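You operate a simulated robot arm through the tools that you are given. There is no shell and no other tool. Be economical: measure what you need, move in short steps, check, and stop when the job is done.

You run a simulated robot arm. Do the job below in one go: nothing can be reset, and whatever is moved stays where it is left.

TASK
Take the teal clip and leave it on the blue saucer. Put the black tea cup on the landing counter by the microwave. Shut the narrow wall cabinet door. Take the big tofu and leave it in the green bowl. Put the teal bowl on the prep counter away on the open pan cabinet shelf. Take the soup ladle on the prep counter and put it away on the top of the long wall shelf. Take the orange hand brush and put it on the prep counter. Put the purple scoop on the table top away on the chair on the bin side seat. Any order will do.
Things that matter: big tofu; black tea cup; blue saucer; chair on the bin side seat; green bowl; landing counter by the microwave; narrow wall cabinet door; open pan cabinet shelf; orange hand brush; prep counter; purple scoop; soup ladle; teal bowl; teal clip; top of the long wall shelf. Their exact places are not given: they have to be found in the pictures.

It is judged by the outcome, as a careful person would: the job done as asked, and still so three seconds after it is handed in. It fails if anything else is knocked over, pushed out of place, dropped, spilled or broken.

THE ROBOT
A 6-joint arm with a four-finger gripper on a trunk, on a base that drives. Base frame: it is fixed to the floor where the robot stands at the start and does not move with it; the origin is under the middle of the robot, x ahead of it, y to its left, z up; the surface under the hand at the start is at about z = 0.915. Readings come in m, rad, newtons and seconds.
Its first joint turns from -2.897 to 2.897 rad. Places, roughly: big tofu (5x5x4 cm) [-1.1, 0.6, 1]; black tea cup (8x8x7 cm) [1.1, 1.2, 0.9]; blue saucer (12x12x3 cm) [0.4, -0.4, 0.9]; chair on the bin side seat [-0.6, -3.4, 0.5]; green bowl (17x17x8 cm) [1, -0.3, 0.9]; landing counter by the microwave [-0.8, 1.7, 0.9]; narrow wall cabinet door [0.1, 2.9, 1.8]; open pan cabinet shelf [-1, 1, 0.6]; orange hand brush (13x5x7 cm) [-1.6, -2.7, 0.8]; prep counter [-1.5, 0, 0.9]; purple scoop (14x6x4 cm) [-1.4, -2.8, 0.8]; soup ladle (29x9x12 cm) [-1.4, 0.2, 0.9]; teal bowl [-1.5, 0.5, 1]; teal clip (4x6x9 cm) [0.7, 0, 1]; top of the long wall shelf (25x155 cm) [-1.16, 1.42, 1.42]. Payload 3.43 kg.
Tool frame: the origin (TCP) lies between the finger pads and is the grasp point; the fingertips stand 0.03 m ahead of it; z points along the fingers, y is the line along which they close. Largest opening 0.12 m; the body of the gripper starts 0.085 m behind the TCP.
Orientation is told as [roll, pitch, yaw] about the base's x, y, z axes, in that order, counted from this pose: with the fingers straight down and closing along the base's y, the tool's x points along the base's -x, its y along +y and its z along -z.

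THE INTERFACE
- The arm moves only by the tool arm_command. Its argument "commands" is a list of rows, each an object (a shift or turn left out is 0, a gripper value left out holds the last) with "xyz": the shift along the base's x, y, z in m, a list of three; "rotation": the turn, a rotation vector about the base's x, y, z in rad, a list of three; "hand": the finger opening in m, from 0 to 0.12. In form: [{"xyz": [x, y, z], "rotation": [rx, ry, rz], "hand": hand}, ...]. A call has 1 to 20 rows; each row shifts and turns the commanded pose from where the row before left it. A row lasts 0.2 s, in which the tool goes at most 0.05 m and 0.15 rad; a call with a longer step from one row to the next is refused whole, and so is a gripper value outside its range. A pose out of reach is approached as far as the arm can. The call stops where the force on the tool passes 40 N (or 10 N more than at its start, if that is more) or the arm is blocked; 0.2 s more then pass. Each finger halts on what it meets, pressing with about 35 N; the grip force reading is that of the motor and also rises with nothing between the fingers. The clock runs only during rows and for 0.2 s after the last one: add rows that do not move to give the fingers time. It gives the time, the measured TCP pose, the force on the tool (base axes), the opening and the grip force at its end, in the units of the frame above (readings bear some noise), with the torque about the TCP (base axes, N m) and any sound that the robot's microphone picked up.
- Cameras (640 x 400 px; columns grow to the right, rows downward): "scene" is now at [-0.2156, 0.1374, 1.245]; the picture's right is [-0.56, -0.83, 0.01], its down [-0.21, 0.13, -0.97] and it looks along [0.80, -0.54, -0.25] (base axes); focal length 260 px, centre (320, 200). "wrist" rides on the gripper at [0.071, -0.017, -0.121] in the tool frame; the picture's right is [0.23, 0.97, 0.00], its down [-0.81, 0.19, -0.55] and it looks along [-0.54, 0.13, 0.83] (tool axes); focal length 275 px, centre (320, 200).
- get_image(camera): a new picture of that camera. No time passes.
- steer(legs): drives the robot by 1 to 6 legs, each [ahead, turn to the left] in m and rad, along the robot's own axes; the way and the turn of a leg run together, so that a leg with both is an arc; at most 1.5 m and 3.142 rad a leg. The arm and the cameras ride along, it lands a little off, and it stops where it bumps. It gives what a move gives.
- pan_tilt(pan, tilt): turns the head with the scene camera to pan (to the left, within 2.496 rad either way) and tilt (down, from -0.506 to 1.204), counted from straight ahead of the robot. It gives what a move gives.
- point_at(camera, pixels): for up to 12 pixels [column, row] of the newest picture of that camera ("zoom" is the newest enlarged one), the place [x, y, z] in the base frame of the surface seen there, good to about 0.002 m. No time passes.
- zoom(camera, box): a new picture of the part [left, top, right, bottom] of that camera's present view, enlarged. No time passes.
- finish_job(): hands the job in; it is judged then, once.

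Work in short steps. Measure before you move; look again where a grasp or a placing could have gone wrong, and mend it. You have 145 turns and 172 pictures in all, those below and enlarged ones among them. Open the gripper and draw the arm clear of the work before you hand the job in, unless the task says otherwise; then end with one line.

The tools are called after "Call:" as name(argument=value, ...) on one line, values as JSON. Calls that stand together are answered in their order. arm_command: Moves the arm, as the interface text tells. Its arguments: {"type":"object","properties":{"commands":{"type":"array","items":{"type":"object","properties":{"xyz":{"type":"array","items":{"type":"number"}},"rotation":{"type":"array","items":{"type":"number"}},"hand":{"type":"number"}}}}},"required":["commands"]} The other tools are called the same way: steer (legs) drives the base; pan_tilt (pan, tilt) turns the head that bears the scene camera; get_image (camera) takes a picture; point_at (camera, pixels) gives the place of the surface under pixels of a picture; zoom (camera, box) takes an enlarged picture of a part of a camera's view; finish_job () hands the job in.

At the start:

```text
t: 0.0
position: [0.6646, -0.2985, 1.2104]
orientation: [0.001, -0.001, 0.001]
force: [0.7, 0.3, 0.3]
wrist_torque: [-0.02, 0.01, -0.01]
opening: 0.1201
finger_force: 0.0
robot x, y, heading: [0.0015, -0.0018, -0.001]
head pan, tilt: [-0.59, 0.241]
```

scene: 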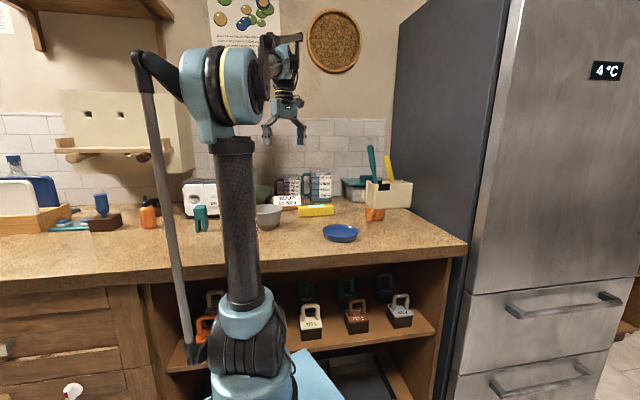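
wrist: 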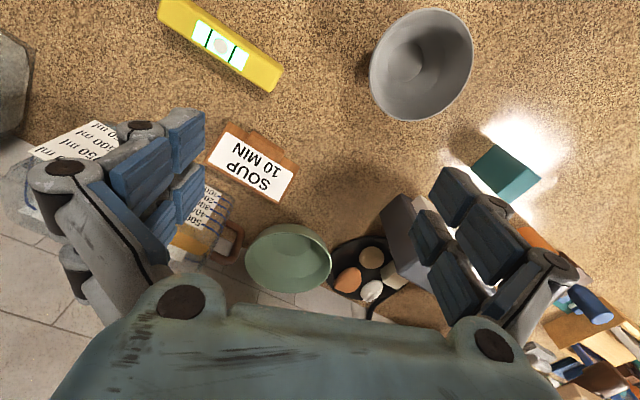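

The scene shows the teal clip near (200,217) and the blue saucer near (340,232). The wrist view shows the green bowl at (288,258). I measure these first.

Call:
point_at(camera="scene", pixels=[[200, 208], [200, 228], [340, 236], [340, 227], [268, 215], [374, 212], [200, 240], [316, 212]])

Call:
point_at(camera="wrist", pixels=[[288, 265], [288, 228], [250, 258], [330, 258], [505, 170], [490, 185], [520, 160], [535, 185], [420, 60], [245, 165]])

Call:
zoom(camera="scene", box=[140, 160, 420, 260])

```text
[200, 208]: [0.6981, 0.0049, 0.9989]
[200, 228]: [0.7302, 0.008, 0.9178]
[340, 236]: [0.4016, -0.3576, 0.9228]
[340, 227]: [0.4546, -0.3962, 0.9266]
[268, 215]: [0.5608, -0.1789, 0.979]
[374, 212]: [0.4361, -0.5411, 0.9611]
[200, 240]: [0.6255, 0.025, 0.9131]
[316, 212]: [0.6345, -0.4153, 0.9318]
```

```text
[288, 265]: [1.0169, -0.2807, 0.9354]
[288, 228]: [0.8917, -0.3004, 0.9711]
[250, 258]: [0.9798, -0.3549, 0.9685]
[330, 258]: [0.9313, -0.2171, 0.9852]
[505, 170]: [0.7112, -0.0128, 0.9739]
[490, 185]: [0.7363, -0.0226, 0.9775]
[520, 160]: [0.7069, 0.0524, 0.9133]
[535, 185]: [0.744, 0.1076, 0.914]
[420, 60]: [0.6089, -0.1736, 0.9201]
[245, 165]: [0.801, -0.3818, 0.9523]
```

```text
2.29 times, centred on (280, 210) of scene
```

zoom: 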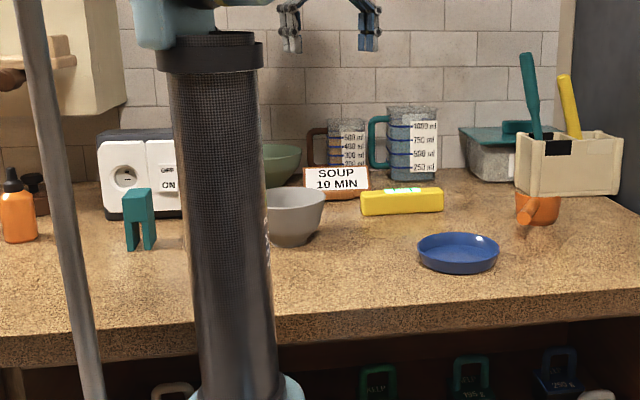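

The clip is near (0.71, 0.0) and stands with its top at about z 1.0. I bring the tool over its near side for a closer look before grasping.

Call:
arm_command(commands=[{"xyz": [0, 0.049, 0]}, {"xyz": [0, 0.049, 0]}, {"xyz": [0, 0.049, 0]}, {"xyz": [0, 0.049, 0]}, {"xyz": [0, 0.049, 0]}, {"xyz": [0, 0.049, 0]}, {"xyz": [0, 0, 0]}])

Call:
get_image(camera="wrist")

```text
t: 1.6
position: [0.6489, -0.0031, 1.216]
orientation: [-0.001, -0.012, -0.001]
force: [0.4, 0.2, 0.0]
wrist_torque: [-0.01, -0.01, 0.02]
opening: 0.1203
finger_force: 0.1
robot x, y, heading: [-0.0036, -0.0011, -0.001]
head pan, tilt: [-0.59, 0.241]
```

```text
168 pictures are left
```

wrist: 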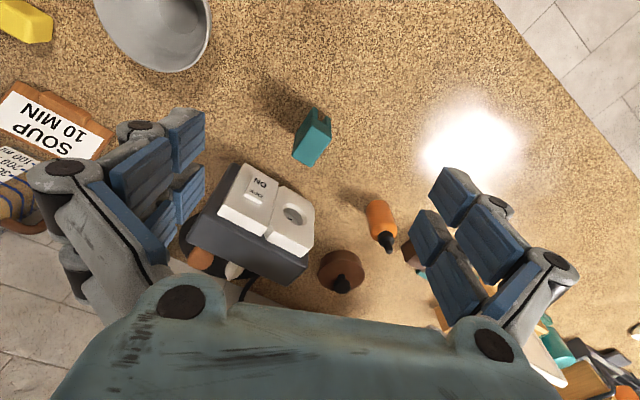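

The clip is at (312,135) in the wrist view. I zoom in on it to get its orientation.

Call:
zoom(camera="wrist", box=[248, 85, 376, 165])

Call:
point_at(camera="zoom", pixels=[[250, 250], [310, 270], [375, 300], [290, 350], [330, 220], [360, 240], [320, 340], [300, 150], [350, 135]])

```text
5.00 times, centred on (312, 125) of wrist
```

zoom: 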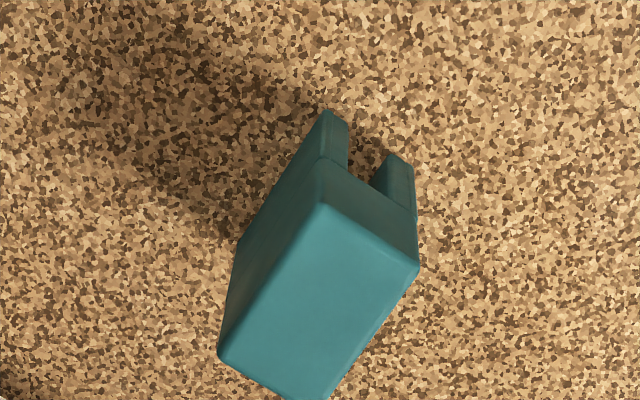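

```text
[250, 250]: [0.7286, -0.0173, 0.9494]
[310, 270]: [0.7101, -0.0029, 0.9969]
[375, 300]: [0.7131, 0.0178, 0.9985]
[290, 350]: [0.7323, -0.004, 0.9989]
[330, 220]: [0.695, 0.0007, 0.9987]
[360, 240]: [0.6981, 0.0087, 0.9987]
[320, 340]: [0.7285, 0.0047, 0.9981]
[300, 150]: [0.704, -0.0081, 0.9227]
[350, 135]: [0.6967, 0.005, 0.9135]
```

I measure the clip's top corners directly to get the yaw and the grasp centre.

Call:
point_at(camera="zoom", pixels=[[325, 212], [410, 266], [228, 345], [325, 392], [320, 300], [280, 270], [370, 330], [270, 370]])

```text
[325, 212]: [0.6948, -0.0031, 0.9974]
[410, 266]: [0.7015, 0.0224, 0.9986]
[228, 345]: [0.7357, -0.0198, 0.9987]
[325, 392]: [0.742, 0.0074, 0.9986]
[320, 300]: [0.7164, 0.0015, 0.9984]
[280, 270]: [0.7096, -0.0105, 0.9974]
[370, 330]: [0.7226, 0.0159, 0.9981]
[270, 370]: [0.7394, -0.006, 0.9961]
```

Clip centre is about (0.7185, 0.002) with its top at z 0.999, and it needs a yaw of about -0.31. I turn and go above it with a 0.07 opening.

Call:
arm_command(commands=[{"xyz": [0.03, 0.002, -0.03], "rotation": [0, 0, -0.11], "hand": 0.07}, {"xyz": [0.03, 0.003, -0.04], "rotation": [0, 0, -0.1]}, {"xyz": [0.009, 0, -0.049], "rotation": [0, 0, -0.1]}, {"xyz": [0, 0, -0.03]}, {}, {}])

Call:
get_image(camera="wrist")

```text
t: 3.0
position: [0.7173, 0.0003, 1.0666]
orientation: [0.0, -0.012, -0.311]
force: [0.1, 0.4, 0.2]
wrist_torque: [-0.01, -0.01, -0.01]
opening: 0.0699
finger_force: 0.0
robot x, y, heading: [-0.0026, -0.0026, -0.002]
head pan, tilt: [-0.59, 0.241]
```

```text
166 pictures are left
```

wrist: 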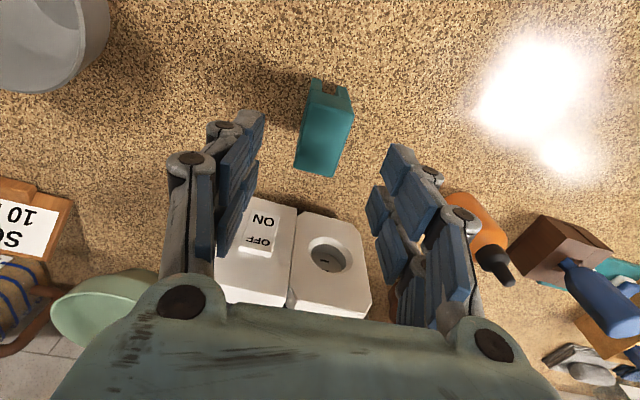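

The clip is aligned between the fingers. I lower to z≈0.975 and close.

Call:
arm_command(commands=[{"xyz": [0, 0, -0.045]}, {"xyz": [0, 0, -0.045]}, {}, {"hand": 0.02}, {"hand": 0.0}, {}, {}])

Call:
get_image(camera="wrist")

```text
t: 4.6
position: [0.7188, -0.0005, 0.9791]
orientation: [-0.001, -0.012, -0.311]
force: [-0.2, 1.2, -0.6]
wrist_torque: [0.01, -0.02, -0.02]
opening: 0.0311
finger_force: 35.1
robot x, y, heading: [0.002, -0.0033, 0.002]
head pan, tilt: [-0.59, 0.241]
```

```text
165 pictures are left
```

wrist: 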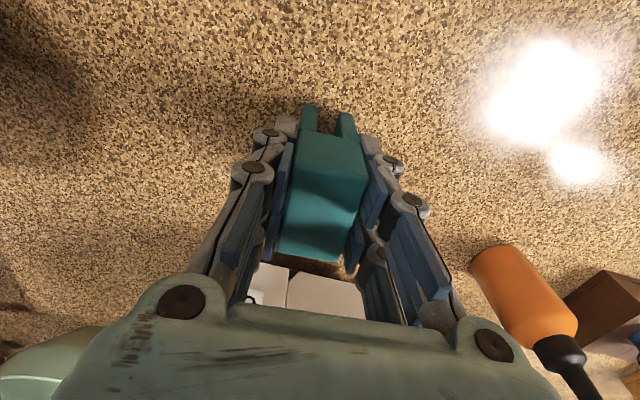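

The clip is gripped (opening 0.031). I raise it and measure the saucer's rim meanwhile.

Call:
arm_command(commands=[{"xyz": [0, 0, 0.04]}, {"xyz": [0, 0, 0.05]}, {"xyz": [0, 0, 0.05]}, {"xyz": [-0.03, -0.03, 0.03]}, {"xyz": [-0.04, -0.03, 0]}, {"xyz": [-0.04, -0.03, 0]}, {"xyz": [-0.04, -0.03, 0]}, {"xyz": [-0.04, -0.03, 0]}, {}])

Call:
zoom(camera="scene", box=[300, 205, 380, 255])

Call:
point_at(camera="zoom", pixels=[[190, 215], [460, 215], [320, 160], [320, 260], [320, 230], [320, 280], [320, 200]])

```text
refused: row 4 steps farther than a row can; nothing moved
```

```text
8.00 times, centred on (340, 230) of scene
```

zoom: 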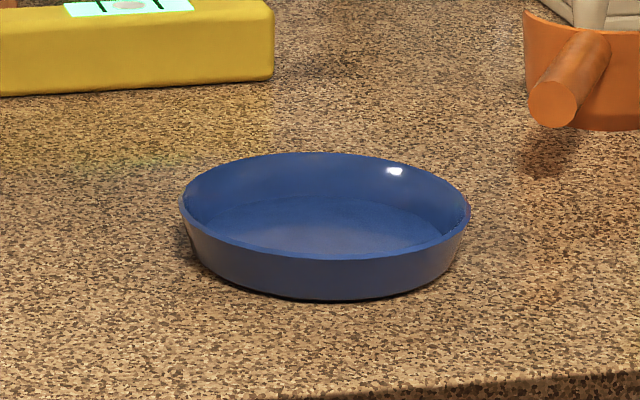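

```text
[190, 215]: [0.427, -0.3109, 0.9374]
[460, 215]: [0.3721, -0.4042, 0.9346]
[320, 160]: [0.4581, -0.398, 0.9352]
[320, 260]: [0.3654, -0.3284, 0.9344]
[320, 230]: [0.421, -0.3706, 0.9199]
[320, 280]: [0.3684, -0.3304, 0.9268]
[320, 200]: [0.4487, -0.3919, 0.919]
```

The saucer centre is (0.412, -0.363), with its floor at z 0.919 and rim at 0.936. I carry the clip above it.

Call:
arm_command(commands=[{"xyz": [0, 0, 0.045]}, {"xyz": [0, 0, 0.05]}, {"xyz": [0, 0, 0.05]}, {"xyz": [-0.0308, -0.0362, 0]}, {"xyz": [-0.0308, -0.0362, 0]}, {"xyz": [-0.0308, -0.0362, 0]}, {"xyz": [-0.0308, -0.0362, 0]}, {"xyz": [-0.0308, -0.0362, 0]}, {"xyz": [-0.0308, -0.0362, 0]}, {"xyz": [-0.0308, -0.0362, 0]}, {"xyz": [-0.0308, -0.0362, 0]}, {"xyz": [-0.0308, -0.0362, 0]}, {"xyz": [-0.0308, -0.0362, 0]}, {}, {}])

Call:
get_image(camera="wrist")

```text
t: 7.8
position: [0.4103, -0.361, 1.1244]
orientation: [-0.002, -0.013, -0.31]
force: [-0.7, -0.1, -0.6]
wrist_torque: [-0.01, 0.03, 0.0]
opening: 0.0313
finger_force: 35.3
robot x, y, heading: [-0.0025, -0.0016, 0.001]
head pan, tilt: [-0.59, 0.241]
```

```text
163 pictures are left
```

wrist: 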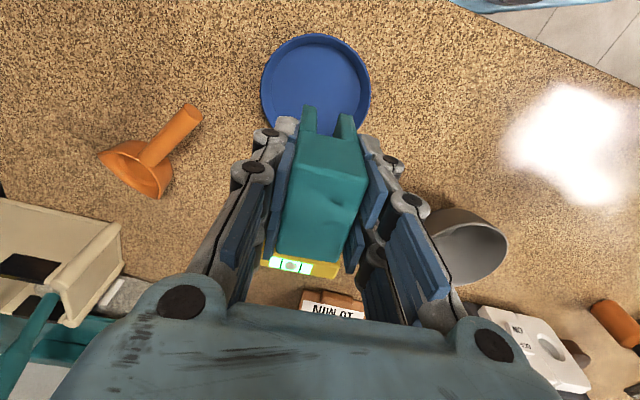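

It sits over the saucer. I lower it to just above the saucer floor.

Call:
arm_command(commands=[{"xyz": [0, 0, -0.045]}, {"xyz": [0, 0, -0.045]}, {"xyz": [0, 0, -0.03]}, {"xyz": [0, 0, -0.01]}, {}, {"xyz": [0, 0, -0.005]}, {}])

Call:
get_image(camera="wrist")

Call:
zoom(camera="scene", box=[260, 160, 420, 260])

```text
t: 9.4
position: [0.4104, -0.3624, 0.9901]
orientation: [-0.003, -0.012, -0.311]
force: [0.1, -0.3, -1.0]
wrist_torque: [-0.03, -0.01, 0.03]
opening: 0.0315
finger_force: 34.7
robot x, y, heading: [0.002, -0.0, 0.002]
head pan, tilt: [-0.59, 0.241]
```

```text
162 pictures are left
```

wrist: 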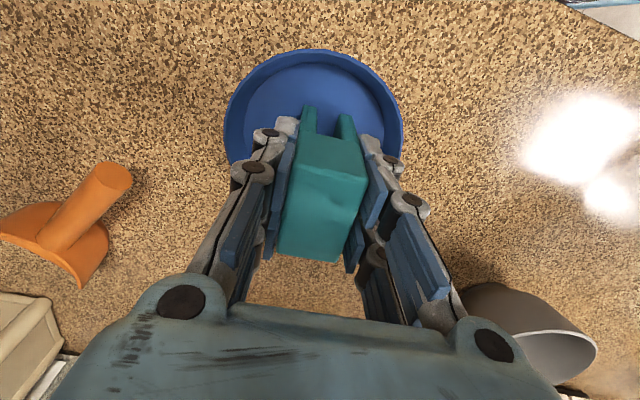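

```text
4.00 times, centred on (340, 210) of scene
```

zoom: 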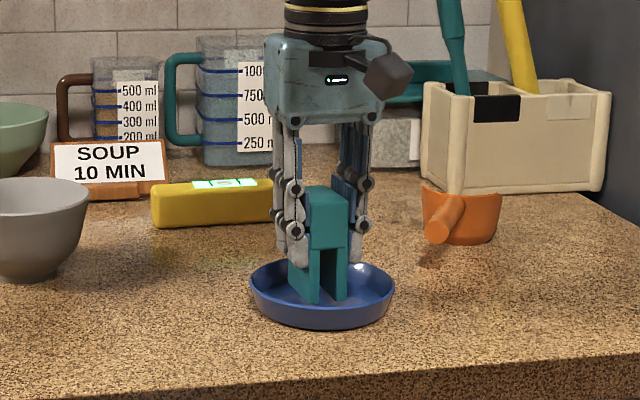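

The legs hang just above the saucer floor. I lower a few mm to contact and release.

Call:
arm_command(commands=[{"xyz": [0, 0, -0.003]}, {"xyz": [0, 0, -0.002]}, {}])

```text
t: 10.2
position: [0.411, -0.3604, 0.9852]
orientation: [-0.002, -0.013, -0.31]
force: [-0.2, -0.7, -0.3]
wrist_torque: [0.0, 0.0, -0.03]
opening: 0.031
finger_force: 35.0
robot x, y, heading: [0.0021, 0.0005, 0.004]
head pan, tilt: [-0.59, 0.241]
```

No contact yet, so I creep down a little more.

Call:
arm_command(commands=[{"xyz": [0, 0, -0.002]}, {"xyz": [0, 0, -0.001]}, {}])

```text
t: 11.0
position: [0.4108, -0.3617, 0.982]
orientation: [-0.003, -0.01, -0.31]
force: [-1.2, 0.7, 23.5]
wrist_torque: [0.0, -0.2, -0.01]
opening: 0.0312
finger_force: 34.8
robot x, y, heading: [-0.0005, 0.0013, 0.003]
head pan, tilt: [-0.59, 0.241]
```

Contact (23 N). I ease up slightly, open to 0.06 and withdraw upward.

Call:
arm_command(commands=[{"xyz": [0, 0, 0.001]}, {"hand": 0.045}, {"hand": 0.06}, {}, {"xyz": [0, 0, 0.04]}, {"xyz": [0, 0, 0.05]}, {"xyz": [0, 0, 0.05]}, {"xyz": [0, 0, 0.05]}, {}])

Call:
zoom(camera="scene", box=[260, 160, 420, 260])

Call:
pan_tilt(pan=2.0, tilt=0.3)

Call:
get_image(camera="scene")

```text
t: 13.0
position: [0.4091, -0.3608, 1.1714]
orientation: [-0.001, -0.012, -0.309]
force: [-0.2, 0.0, 0.4]
wrist_torque: [0.02, -0.02, -0.03]
opening: 0.0598
finger_force: 0.1
robot x, y, heading: [-0.0027, -0.0009, 0.005]
head pan, tilt: [-0.59, 0.241]
```

```text
4.00 times, centred on (340, 210) of scene
```

zoom: 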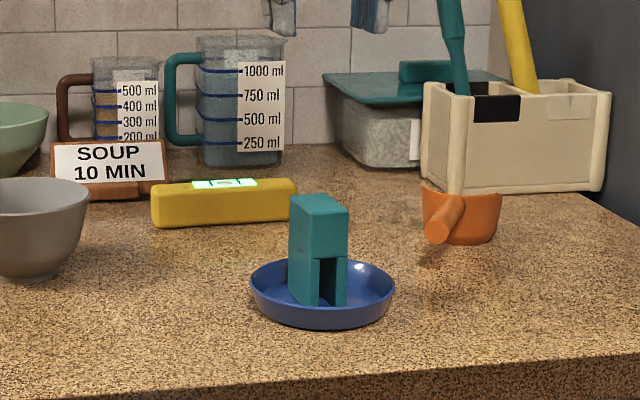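

```text
t: 15.3
position: [0.4102, -0.36, 1.1702]
orientation: [-0.001, -0.013, -0.31]
force: [0.3, 0.4, -0.2]
wrist_torque: [0.0, 0.0, 0.01]
opening: 0.0603
finger_force: 0.1
robot x, y, heading: [-0.001, -0.0058, -0.003]
head pan, tilt: [2.0, 0.3]
```

```text
159 pictures are left
```

scene: 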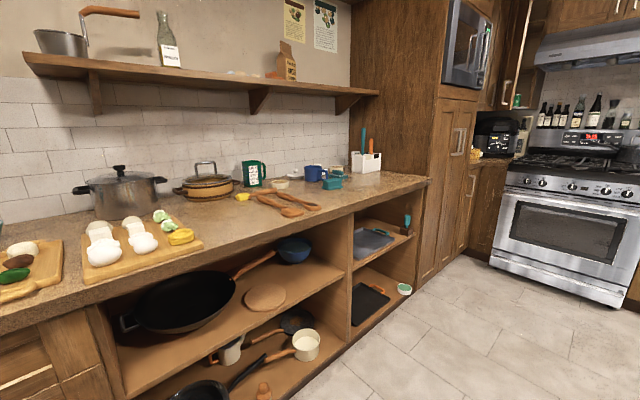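

The clip stands in the saucer. This view shows the prep counter with the open pan cabinet below and the long wall shelf above. I look in the other directions.

Call:
zoom(camera="scene", box=[0, 180, 320, 380])

Call:
point_at(camera="scene", pixels=[[160, 215], [180, 236], [20, 260], [290, 210], [312, 173], [260, 265], [332, 182], [265, 295], [228, 75], [280, 205], [200, 300], [295, 245]])

Call:
pan_tilt(pan=1.0, tilt=0.2)

Call:
get_image(camera="scene")

Call:
pan_tilt(pan=2.49, tilt=0.3)

Call:
get_image(camera="scene")

```text
2.00 times, centred on (160, 280) of scene
```

zoom: 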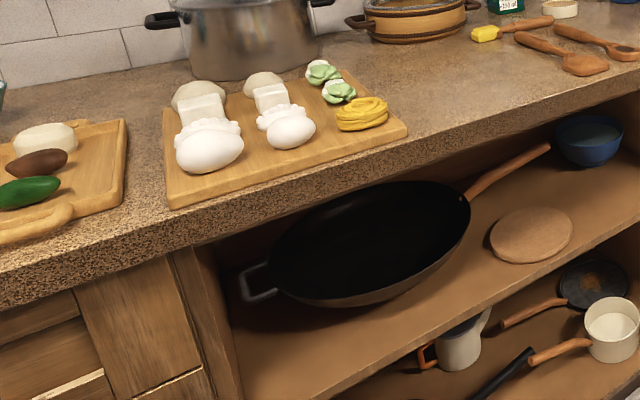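

```text
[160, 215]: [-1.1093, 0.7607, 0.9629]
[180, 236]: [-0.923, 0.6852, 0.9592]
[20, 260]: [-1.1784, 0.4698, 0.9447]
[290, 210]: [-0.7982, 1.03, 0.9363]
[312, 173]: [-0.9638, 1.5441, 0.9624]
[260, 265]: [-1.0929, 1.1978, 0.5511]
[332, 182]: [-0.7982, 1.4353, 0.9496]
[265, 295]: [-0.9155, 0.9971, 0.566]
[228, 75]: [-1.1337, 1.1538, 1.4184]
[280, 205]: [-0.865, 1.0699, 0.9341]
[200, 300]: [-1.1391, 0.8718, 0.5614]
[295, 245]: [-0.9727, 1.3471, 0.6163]
```

```text
t: 16.6
position: [0.4092, -0.3593, 1.1717]
orientation: [-0.001, -0.012, -0.31]
force: [0.1, 0.0, 0.4]
wrist_torque: [0.03, -0.02, 0.01]
opening: 0.0599
finger_force: 0.0
robot x, y, heading: [-0.0019, -0.0001, -0.002]
head pan, tilt: [1.0, 0.201]
```

```text
157 pictures are left
```

scene: 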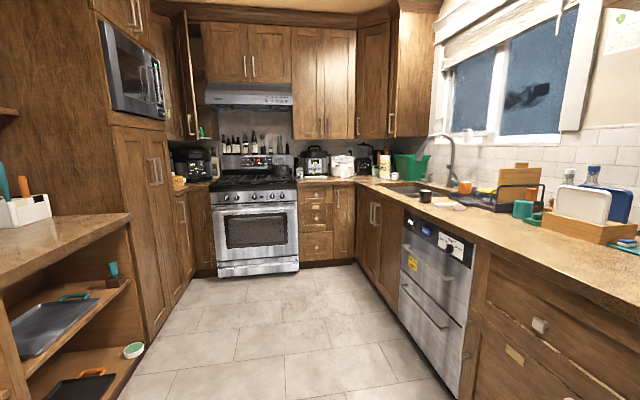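

```text
t: 18.2
position: [0.4101, -0.3601, 1.1704]
orientation: [-0.001, -0.012, -0.31]
force: [-0.9, 0.6, -0.7]
wrist_torque: [0.02, 0.02, 0.01]
opening: 0.0603
finger_force: 0.1
robot x, y, heading: [0.0018, -0.0011, -0.0]
head pan, tilt: [2.491, 0.3]
```

```text
156 pictures are left
```

scene: 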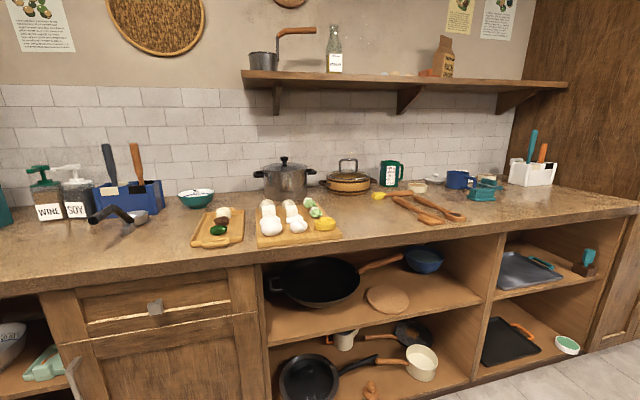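

The soup ladle is at (120,215), the teal bowl at (197,198) and the tofu boards in the middle. I measure these along with the counter outline.

Call:
point_at(camera="scene", pixels=[[197, 198], [110, 212], [140, 217], [216, 245], [250, 263], [20, 292], [120, 272], [430, 225], [630, 208], [100, 195], [380, 232], [540, 205]])

Call:
point_at(camera="scene", pixels=[[270, 75], [440, 78], [565, 82], [250, 85], [300, 78], [350, 75], [235, 150], [480, 160], [400, 295], [455, 290], [550, 270], [420, 262]])

Call:
zoom(camera="scene", box=[80, 170, 340, 260])

Call:
zoom(camera="scene", box=[360, 140, 640, 300])

```text
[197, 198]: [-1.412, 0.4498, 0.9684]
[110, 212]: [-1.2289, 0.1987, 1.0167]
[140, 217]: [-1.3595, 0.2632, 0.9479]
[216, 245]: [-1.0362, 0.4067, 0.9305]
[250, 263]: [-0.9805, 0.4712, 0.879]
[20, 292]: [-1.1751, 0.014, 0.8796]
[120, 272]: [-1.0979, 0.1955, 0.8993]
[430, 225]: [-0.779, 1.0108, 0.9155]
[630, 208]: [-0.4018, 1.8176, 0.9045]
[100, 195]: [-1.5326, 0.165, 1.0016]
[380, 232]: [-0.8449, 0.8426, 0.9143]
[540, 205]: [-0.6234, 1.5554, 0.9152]
```

```text
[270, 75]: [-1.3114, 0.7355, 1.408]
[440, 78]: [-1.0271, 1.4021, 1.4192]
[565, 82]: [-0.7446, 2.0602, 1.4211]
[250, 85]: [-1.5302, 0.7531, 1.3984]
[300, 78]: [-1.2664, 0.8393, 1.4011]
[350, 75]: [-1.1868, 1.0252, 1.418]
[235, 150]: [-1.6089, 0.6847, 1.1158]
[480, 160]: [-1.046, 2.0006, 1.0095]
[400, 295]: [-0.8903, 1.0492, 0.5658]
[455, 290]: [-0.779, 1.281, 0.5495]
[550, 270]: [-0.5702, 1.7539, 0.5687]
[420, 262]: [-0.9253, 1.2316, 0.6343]
```

```text
2.46 times, centred on (210, 215) of scene
```

zoom: 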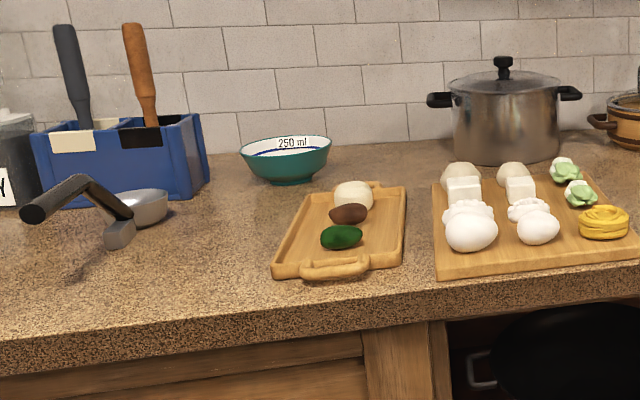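

```text
2.29 times, centred on (500, 220) of scene
```

zoom: 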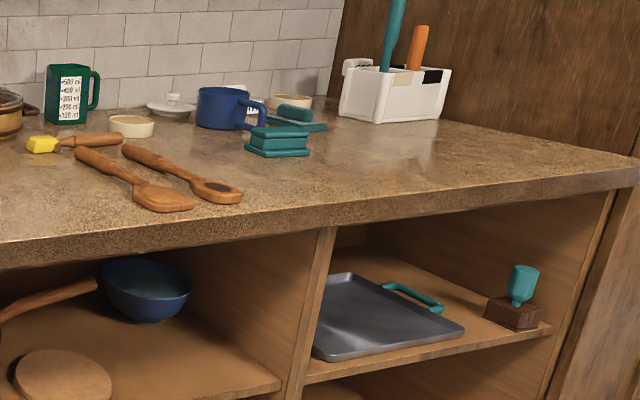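

The back counter is rotated about 23° from my axes. Its front edge lies at n·p≈-1.087 with n=(0.919,-0.394), and the wall is at -1.749. I centre the arm, turn to face that counter (heading ≈2.737) and drive up partway.

Call:
arm_command(commands=[{"xyz": [0.01, 0.045, 0.0], "rotation": [0, 0, 0.11]}, {"xyz": [0.01, 0.045, 0.01], "rotation": [0, 0, 0.1]}, {"xyz": [0.01, 0.045, 0.01], "rotation": [0, 0, 0.1]}, {"xyz": [0.01, 0.045, 0.01]}, {"xyz": [0.01, 0.045, 0.01]}, {"xyz": [0, 0.045, 0.01]}, {"xyz": [0, 0.045, 0.01]}, {"xyz": [0, 0.045, 0]}, {}])

Call:
steer(legs=[[0, 2.737], [0.6, 0]])

Call:
pan_tilt(pan=0.0, tilt=0.45)

Call:
get_image(camera="scene")

```text
t: 20.2
position: [0.4602, -0.0006, 1.2343]
orientation: [-0.001, -0.012, -0.001]
force: [-0.5, 0.5, -0.2]
wrist_torque: [-0.01, -0.01, 0.01]
opening: 0.06
finger_force: 0.0
robot x, y, heading: [0.0012, -0.0008, 0.005]
head pan, tilt: [2.491, 0.3]
```

```text
t: 25.6
position: [-0.1759, 0.3922, 1.2439]
orientation: [-0.003, -0.037, 1.981]
force: [0.5, -2.3, 0.4]
wrist_torque: [0.16, 0.02, 0.03]
opening: 0.0602
finger_force: 0.0
robot x, y, heading: [0.0052, 0.0026, 1.949]
head pan, tilt: [2.491, 0.3]
stopped in leg 1: the robot was blocked; the commanded pose is now the measured one
```

```text
t: 27.8
position: [-0.1767, 0.3942, 1.2431]
orientation: [-0.002, -0.037, 1.982]
force: [-1.1, -0.4, 0.5]
wrist_torque: [-0.01, -0.01, -0.02]
opening: 0.0601
finger_force: 0.1
robot x, y, heading: [0.0062, 0.0042, 1.943]
head pan, tilt: [0.0, 0.45]
```

```text
153 pictures are left
```

scene: 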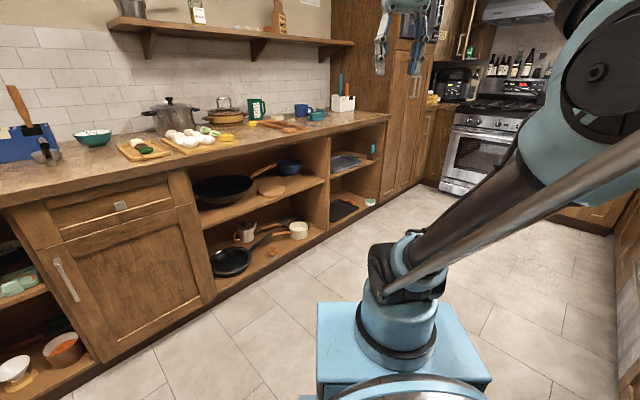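

The turn was blocked, likely by the rear of the base hitting the front counter. I drive a bit ahead, finish the turn, then approach.

Call:
steer(legs=[[0.25, 0], [0, 0.79], [0.4, 0]])

Call:
get_image(camera="scene")

```text
t: 34.1
position: [-0.8687, 0.5431, 1.2446]
orientation: [-0.003, -0.037, 2.773]
force: [-0.3, 1.2, 0.0]
wrist_torque: [-0.05, 0.0, -0.01]
opening: 0.0599
finger_force: 0.1
robot x, y, heading: [-0.4641, 0.3957, 2.739]
head pan, tilt: [0.0, 0.45]
```

```text
152 pictures are left
```

scene: 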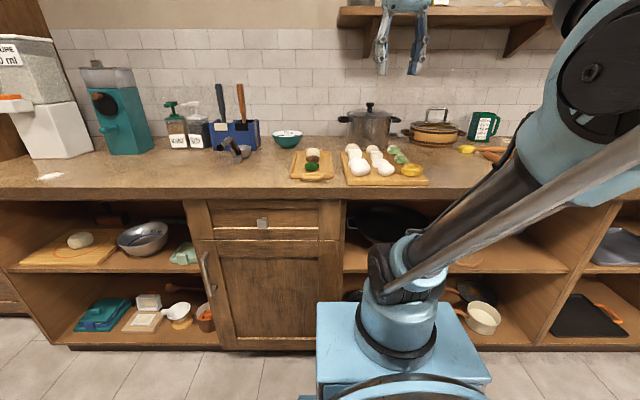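

Now facing the back counter. I drive 0.1 m closer and zoom on the ladle, bowl and tofu.

Call:
steer(legs=[[0.1, 0]])

Call:
zoom(camera="scene", box=[180, 110, 308, 190])

Call:
zoom(camera="scene", box=[284, 120, 444, 220])

```text
t: 35.3
position: [-0.945, 0.5762, 1.2479]
orientation: [-0.002, -0.048, 2.774]
force: [0.1, 0.3, 0.3]
wrist_torque: [0.0, 0.0, -0.01]
opening: 0.0601
finger_force: 0.0
robot x, y, heading: [-0.5548, 0.4329, 2.739]
head pan, tilt: [0.0, 0.45]
```

```text
5.00 times, centred on (244, 150) of scene
```

zoom: 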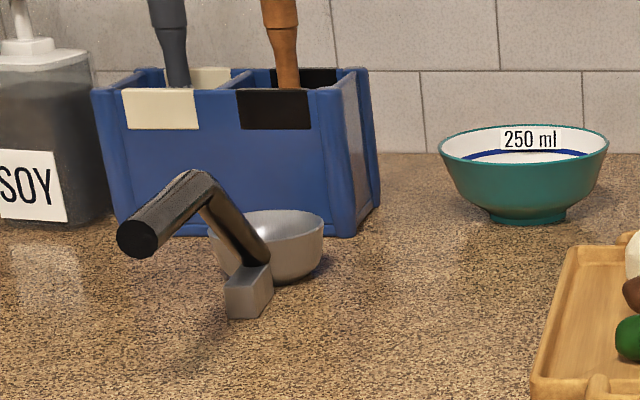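

```text
4.00 times, centred on (364, 170) of scene
```

zoom: 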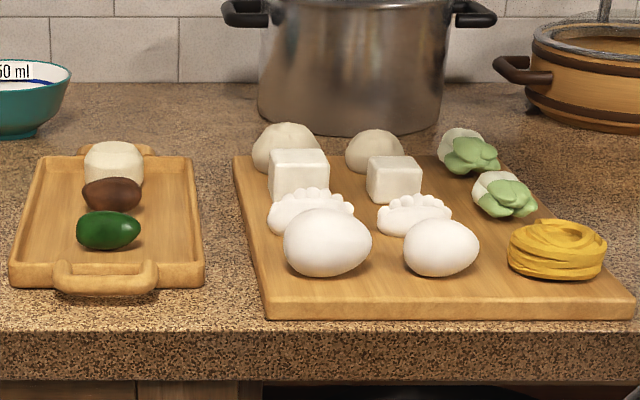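

The big tofu is the left cube at zoom (298,170). I measure it and the ladle and bowl points.

Call:
point_at(camera="zoom", pixels=[[275, 155], [322, 156], [322, 180], [272, 180], [298, 175], [298, 152], [298, 158], [367, 165], [420, 165], [300, 195], [290, 130], [395, 175]])

Call:
zoom(camera="scene", box=[196, 130, 260, 170])

Call:
point_at(camera="zoom", pixels=[[90, 180], [170, 110], [230, 80], [270, 150], [330, 220], [350, 280], [340, 220], [480, 170], [480, 220], [300, 300], [400, 285], [390, 250]])

```text
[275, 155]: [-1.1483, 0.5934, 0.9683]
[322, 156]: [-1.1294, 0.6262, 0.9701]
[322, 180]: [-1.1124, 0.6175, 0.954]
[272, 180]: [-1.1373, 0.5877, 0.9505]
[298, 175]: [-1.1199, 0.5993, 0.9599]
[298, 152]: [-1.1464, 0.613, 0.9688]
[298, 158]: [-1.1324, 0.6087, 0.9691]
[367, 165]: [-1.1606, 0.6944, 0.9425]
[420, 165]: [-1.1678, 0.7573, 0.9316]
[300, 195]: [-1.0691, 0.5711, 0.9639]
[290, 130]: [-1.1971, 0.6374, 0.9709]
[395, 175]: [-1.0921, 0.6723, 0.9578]
```

```text
10.00 times, centred on (228, 150) of scene
```

zoom: 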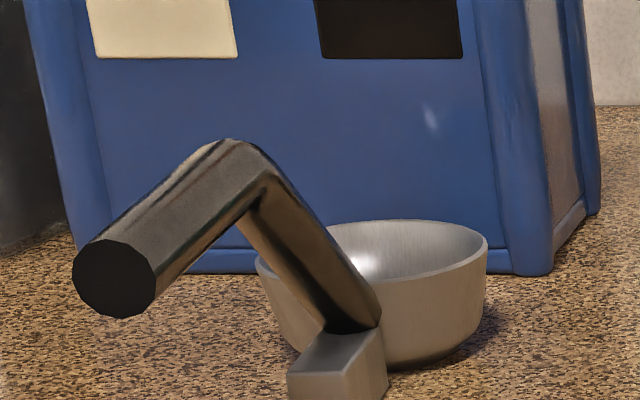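

```text
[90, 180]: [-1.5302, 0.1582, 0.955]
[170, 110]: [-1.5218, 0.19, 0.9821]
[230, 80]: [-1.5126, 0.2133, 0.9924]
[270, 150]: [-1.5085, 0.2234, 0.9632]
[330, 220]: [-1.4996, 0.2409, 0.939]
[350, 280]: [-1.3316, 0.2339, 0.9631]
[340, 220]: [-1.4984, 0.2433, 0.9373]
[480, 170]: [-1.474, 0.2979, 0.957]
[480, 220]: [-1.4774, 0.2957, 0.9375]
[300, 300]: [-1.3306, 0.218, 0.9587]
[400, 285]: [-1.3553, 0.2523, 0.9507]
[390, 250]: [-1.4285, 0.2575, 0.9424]
```

Now the handle's own points in this zoom.

Call:
point_at(camera="zoom", pixels=[[110, 280], [150, 235], [200, 185], [235, 150], [270, 210], [310, 260], [350, 310], [335, 365], [360, 360], [130, 230], [320, 350], [420, 250]])

Call:
get_image(camera="wrist")

```text
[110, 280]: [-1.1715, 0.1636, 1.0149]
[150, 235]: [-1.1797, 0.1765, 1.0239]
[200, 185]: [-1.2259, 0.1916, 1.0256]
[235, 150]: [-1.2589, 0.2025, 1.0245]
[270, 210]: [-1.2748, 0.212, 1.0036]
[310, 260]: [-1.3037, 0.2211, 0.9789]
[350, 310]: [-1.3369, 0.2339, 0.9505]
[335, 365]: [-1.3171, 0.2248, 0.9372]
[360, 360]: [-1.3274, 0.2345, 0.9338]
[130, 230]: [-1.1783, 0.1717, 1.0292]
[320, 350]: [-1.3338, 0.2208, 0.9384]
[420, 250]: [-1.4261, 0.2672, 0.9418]
```

```text
148 pictures are left
```

wrist: 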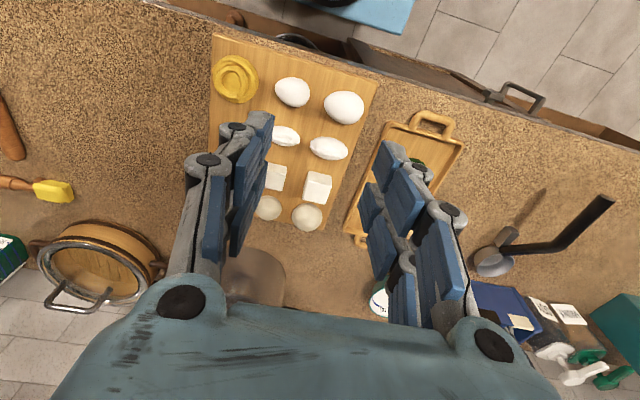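

The ladle handle has a horizontal stretch from (-1.17,0.165) to (-1.26,0.203) at z≈1.012, lying along my heading. I move above it near the bend, with the opening across the handle.

Call:
arm_command(commands=[{"xyz": [-0.029, -0.0387, 0], "rotation": [-0.017, -0.045, -0.015], "hand": 0.075}, {"xyz": [-0.029, -0.0387, 0]}, {"xyz": [-0.029, -0.0387, 0]}, {"xyz": [-0.029, -0.0387, 0]}, {"xyz": [-0.029, -0.0387, 0]}, {"xyz": [-0.029, -0.0387, -0.01]}, {"xyz": [-0.029, -0.0387, -0.01]}, {"xyz": [-0.029, -0.0387, -0.01]}, {"xyz": [-0.029, -0.0387, -0.01]}, {"xyz": [-0.026, -0.038, -0.01]}, {"xyz": [0, 0, -0.04]}, {"xyz": [0, 0, -0.03]}, {}, {}])

Call:
get_image(camera="wrist")

Call:
get_image(camera="scene")

```text
t: 38.3
position: [-1.2188, 0.1826, 1.134]
orientation: [-0.002, -0.01, 2.761]
force: [-0.2, -0.1, -0.4]
wrist_torque: [0.0, 0.0, -0.01]
opening: 0.0747
finger_force: 0.1
robot x, y, heading: [-0.5553, 0.4286, 2.737]
head pan, tilt: [0.0, 0.45]
```

```text
147 pictures are left
```

wrist: 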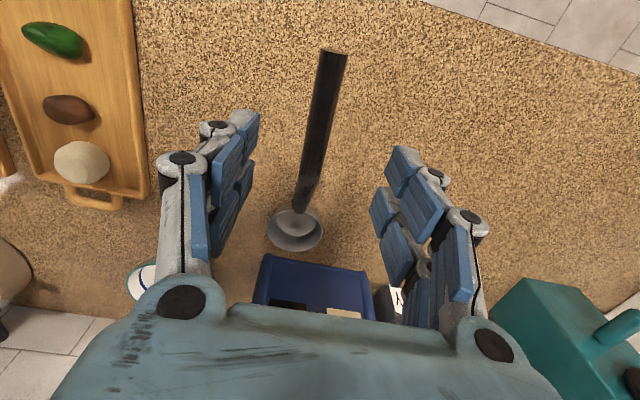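

```text
146 pictures are left
```

scene: 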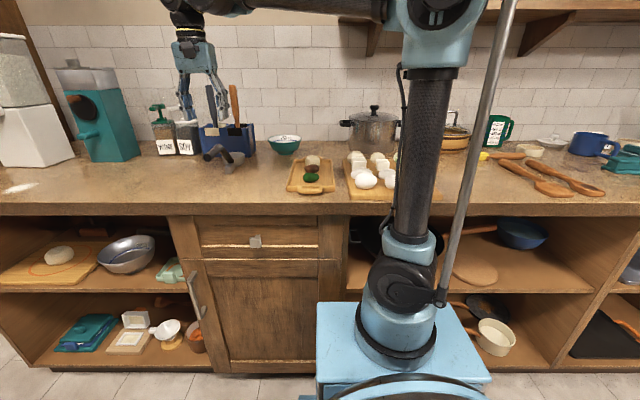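

Handle aligned between the fingers. I descend to z≈1.008 at (-1.235,0.192) and close.

Call:
arm_command(commands=[{"xyz": [-0.014, 0.008, -0.04]}, {"xyz": [0, 0, -0.045]}, {"xyz": [0, 0, -0.041]}, {}, {"hand": 0.04}, {"hand": 0.0}, {}, {}])

Call:
get_image(camera="wrist")

```text
t: 40.1
position: [-1.232, 0.1928, 1.0079]
orientation: [-0.002, -0.012, 2.761]
force: [-0.7, 0.2, 0.7]
wrist_torque: [-0.08, -0.23, 0.01]
opening: 0.0196
finger_force: 34.5
robot x, y, heading: [-0.5547, 0.4343, 2.736]
head pan, tilt: [0.0, 0.45]
```

```text
145 pictures are left
```

wrist: 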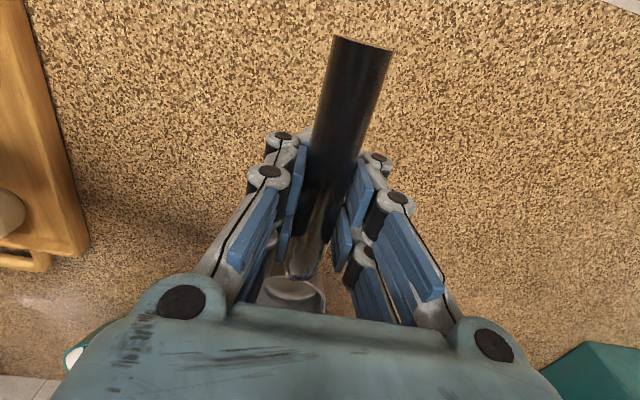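

Grasped at 0.02 m opening. I lift and check that it doesn't rotate.

Call:
arm_command(commands=[{"xyz": [0, 0, 0.02]}, {"xyz": [0, 0, 0.03]}, {"xyz": [0, 0, 0.04]}, {"xyz": [0, 0, 0.05]}, {"xyz": [0, 0, 0.05]}, {}])

Call:
get_image(camera="wrist")

Call:
get_image(camera="scene")

```text
t: 41.5
position: [-1.2366, 0.1944, 1.1969]
orientation: [-0.002, -0.013, 2.761]
force: [-0.4, 0.4, -2.5]
wrist_torque: [-0.08, -0.23, -0.02]
opening: 0.0199
finger_force: 35.1
robot x, y, heading: [-0.5551, 0.4306, 2.739]
head pan, tilt: [0.0, 0.45]
```

```text
144 pictures are left
```

wrist: 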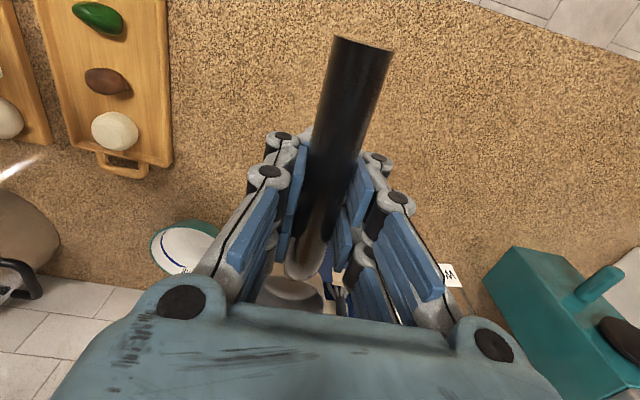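

```text
143 pictures are left
```

scene: 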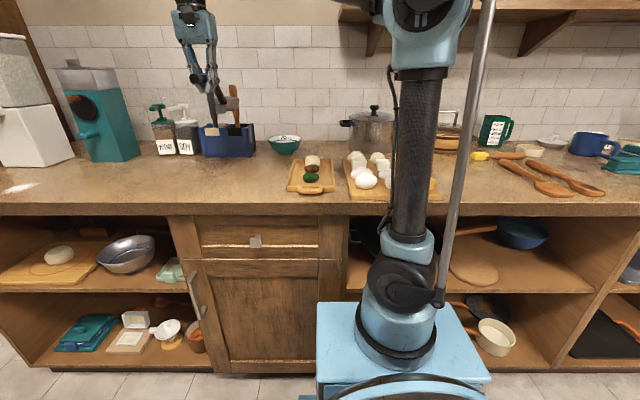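

The ladle is held firmly. I retract it toward the robot's centre and turn it -90° so it lies parallel to the shelf.

Call:
arm_command(commands=[{"xyz": [0.0277, 0.0364, 0.01], "rotation": [0, 0, -0.1425]}, {"xyz": [0.0277, 0.0364, 0.01], "rotation": [0, 0, -0.1425]}, {"xyz": [0.0277, 0.0364, 0.01], "rotation": [0, 0, -0.1425]}, {"xyz": [0.0277, 0.0364, 0.01], "rotation": [0, 0, -0.1425]}, {"xyz": [0.0277, 0.0364, 0.01], "rotation": [0, 0, -0.1425]}, {"xyz": [0.0277, 0.0364, 0], "rotation": [0, 0, -0.1425]}, {"xyz": [0.0277, 0.0364, 0], "rotation": [0, 0, -0.1425]}, {"xyz": [0.0277, 0.0364, 0], "rotation": [0, 0, -0.1425]}, {"xyz": [0.0277, 0.0364, 0], "rotation": [0, 0, -0.1425]}, {"rotation": [0, 0, -0.1425]}, {"rotation": [0, 0, -0.1425]}, {}, {}])

Call:
get_image(camera="wrist")

```text
t: 44.3
position: [-0.9841, 0.5187, 1.2463]
orientation: [-0.003, -0.01, 1.192]
force: [0.2, 0.2, -1.6]
wrist_torque: [-0.25, 0.09, 0.01]
opening: 0.0196
finger_force: 34.3
robot x, y, heading: [-0.5562, 0.4348, 2.74]
head pan, tilt: [0.0, 0.45]
```

```text
142 pictures are left
```

wrist: 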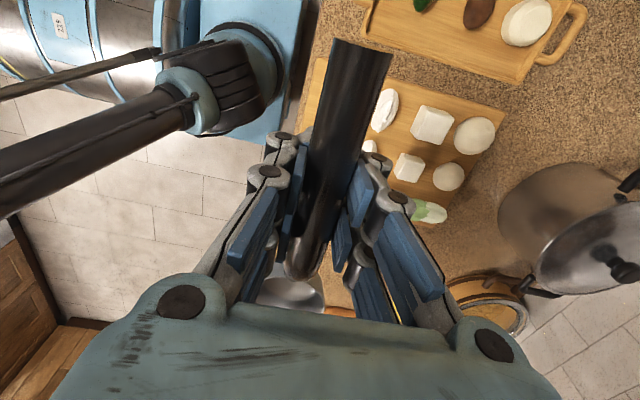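

Now I drive sideways to face the right half of the shelf.

Call:
steer(legs=[[-0.2, 0], [0, -1.571], [0.88, 0], [0, 1.571], [0.18, 0]])

Call:
pan_tilt(pan=0.0, tilt=0.1)

Call:
get_image(camera="scene")

```text
t: 60.0
position: [-0.6527, 1.2889, 1.2476]
orientation: [-0.003, -0.012, 1.257]
force: [-0.7, 0.0, -1.1]
wrist_torque: [-0.18, 0.0, 0.02]
opening: 0.0198
finger_force: 35.0
robot x, y, heading: [-0.2202, 1.2293, 2.8]
head pan, tilt: [0.0, 0.45]
```

```text
t: 60.8
position: [-0.6394, 1.2864, 1.2525]
orientation: [0.009, -0.012, 1.258]
force: [-0.1, 0.8, -1.7]
wrist_torque: [-0.21, 0.06, 0.01]
opening: 0.0197
finger_force: 35.0
robot x, y, heading: [-0.2194, 1.2307, 2.8]
head pan, tilt: [0.0, 0.099]
```

```text
141 pictures are left
```

scene: 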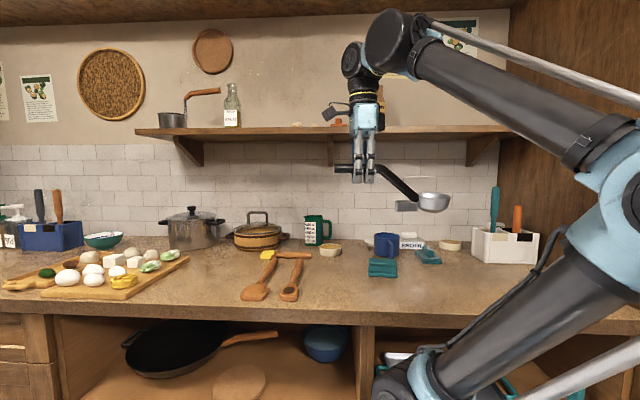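

I zoom on the shelf for the free space at right and measure it.

Call:
zoom(camera="scene", box=[272, 80, 528, 240])

Call:
point_at(camera="scene", pixels=[[300, 127], [340, 128], [385, 100], [385, 127], [430, 128], [480, 128], [505, 128], [430, 134], [430, 200], [340, 168], [480, 60], [440, 195]])

```text
2.50 times, centred on (400, 160) of scene
```

zoom: 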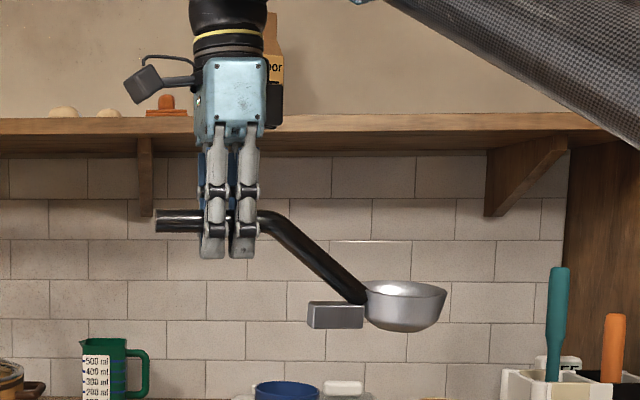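

```text
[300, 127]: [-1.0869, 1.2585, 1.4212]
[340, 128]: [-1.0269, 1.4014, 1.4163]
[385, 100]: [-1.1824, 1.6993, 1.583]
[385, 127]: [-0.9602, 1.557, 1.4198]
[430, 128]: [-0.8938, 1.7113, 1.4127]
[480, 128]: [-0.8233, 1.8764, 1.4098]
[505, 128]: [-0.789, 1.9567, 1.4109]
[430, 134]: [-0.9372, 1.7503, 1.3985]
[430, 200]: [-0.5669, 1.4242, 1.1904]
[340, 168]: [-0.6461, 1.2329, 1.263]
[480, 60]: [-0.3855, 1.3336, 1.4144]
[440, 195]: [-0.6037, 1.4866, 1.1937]
```

Free shelf space spans d≈1.09–1.5 with the top at z≈1.42. I raise the ladle to z≈1.62 and trim yaw -0.09.

Call:
arm_command(commands=[{"xyz": [0, 0, 0.048], "rotation": [0, 0, -0.09]}, {"xyz": [0, 0, 0.048]}, {"xyz": [0, 0, 0.048]}, {"xyz": [0, 0, 0.048]}, {"xyz": [0, 0, 0.048]}, {"xyz": [0, 0, 0.048]}, {"xyz": [0, 0, 0.048]}, {"xyz": [0, 0, 0.04]}, {"xyz": [-0.0277, 0.0361, 0]}, {"xyz": [-0.0277, 0.0361, 0]}, {"xyz": [-0.0277, 0.0361, 0]}, {"xyz": [-0.0277, 0.0361, 0]}, {"xyz": [-0.0277, 0.0361, 0]}, {"xyz": [-0.0277, 0.0361, 0]}, {}])

Call:
get_image(camera="scene")

```text
t: 64.0
position: [-0.8318, 1.4926, 1.451]
orientation: [0.007, -0.015, 1.166]
force: [-0.1, -0.3, -2.4]
wrist_torque: [-0.19, 0.09, -0.02]
opening: 0.0199
finger_force: 34.6
out of reach, approached as far as the arm can: row 5, 6, 7, 8, 14
robot x, y, heading: [-0.2192, 1.2296, 2.797]
head pan, tilt: [0.0, 0.099]
```

```text
139 pictures are left
```

scene: 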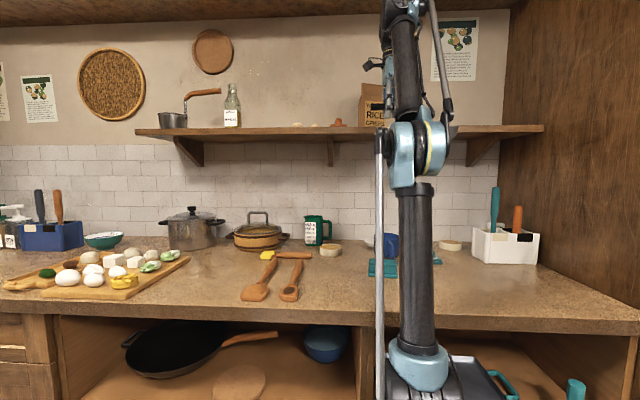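

With the tool pointing down, the height tops out at about z 1.45, which is too low for the shelf. I will set the ladle on the free front of this counter and regrasp it with the gripper horizontal. First I go down over the free spot.

Call:
arm_command(commands=[{"xyz": [0.026, 0.013, -0.03]}, {"xyz": [0.026, 0.013, -0.03]}, {"xyz": [0.026, 0.013, -0.03]}, {"xyz": [0.026, 0.013, -0.03]}, {"xyz": [0.026, 0.013, -0.03]}, {"xyz": [0.026, 0.013, -0.03]}, {"xyz": [0.026, 0.013, -0.03]}, {}, {}])

Call:
pan_tilt(pan=-0.4, tilt=0.35)

Call:
get_image(camera="scene")

Call:
get_image(camera="wrist")

```text
t: 66.0
position: [-0.6504, 1.5852, 1.2422]
orientation: [0.006, -0.015, 1.164]
force: [-0.1, 0.8, -2.3]
wrist_torque: [-0.21, 0.05, -0.01]
opening: 0.0198
finger_force: 35.1
robot x, y, heading: [-0.2208, 1.2325, 2.799]
head pan, tilt: [0.0, 0.099]
```

```text
t: 66.9
position: [-0.6498, 1.5855, 1.2429]
orientation: [0.008, -0.015, 1.166]
force: [0.5, -0.4, -2.5]
wrist_torque: [-0.23, 0.08, -0.02]
opening: 0.0197
finger_force: 34.9
robot x, y, heading: [-0.2209, 1.2292, 2.802]
head pan, tilt: [-0.4, 0.351]
```

```text
138 pictures are left
```

scene: 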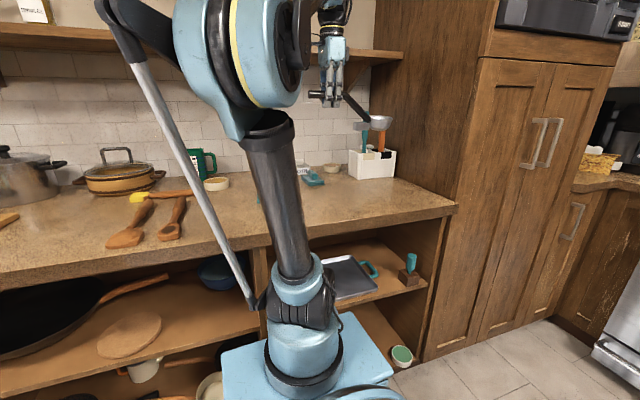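

```text
137 pictures are left
```

wrist: 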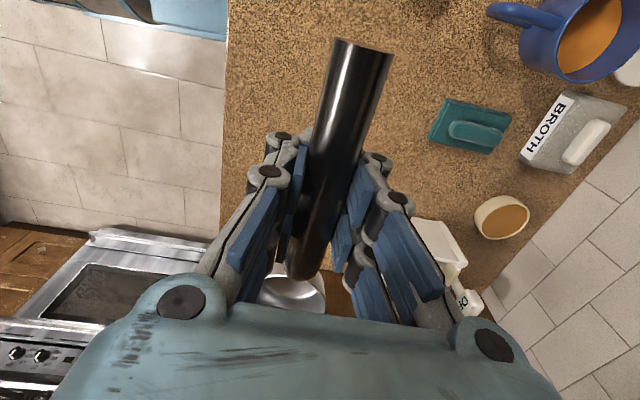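

The commanded pose tracked the measured one. I check the caddy and edge positions before lowering.

Call:
point_at(camera="scene", pixels=[[352, 176], [392, 172], [350, 152], [396, 152], [313, 182], [440, 205], [350, 205], [380, 190], [300, 212]])

```text
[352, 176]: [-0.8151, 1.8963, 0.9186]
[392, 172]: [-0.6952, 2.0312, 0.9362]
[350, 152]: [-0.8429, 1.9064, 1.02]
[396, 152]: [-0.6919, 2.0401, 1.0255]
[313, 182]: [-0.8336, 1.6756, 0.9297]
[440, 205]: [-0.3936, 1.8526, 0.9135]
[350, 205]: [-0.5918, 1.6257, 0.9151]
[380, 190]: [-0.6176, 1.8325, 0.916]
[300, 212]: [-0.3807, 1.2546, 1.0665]
```

The area is clear. I lower the ladle to the counter.

Call:
arm_command(commands=[{"xyz": [0, 0, -0.048]}, {"xyz": [0, 0, -0.048]}, {"xyz": [0, 0, -0.048]}, {"xyz": [0, 0, -0.048]}, {"xyz": [0, 0, -0.03]}, {"xyz": [0, 0, -0.007]}, {"xyz": [0, 0, -0.002]}, {"xyz": [0, 0, -0.002]}, {}])

```text
t: 68.9
position: [-0.6494, 1.5844, 1.0052]
orientation: [0.008, -0.015, 1.166]
force: [-2.5, -2.5, 5.5]
wrist_torque: [0.75, -0.32, 0.21]
opening: 0.02
finger_force: 34.7
robot x, y, heading: [-0.217, 1.2299, 2.799]
head pan, tilt: [-0.4, 0.351]
```

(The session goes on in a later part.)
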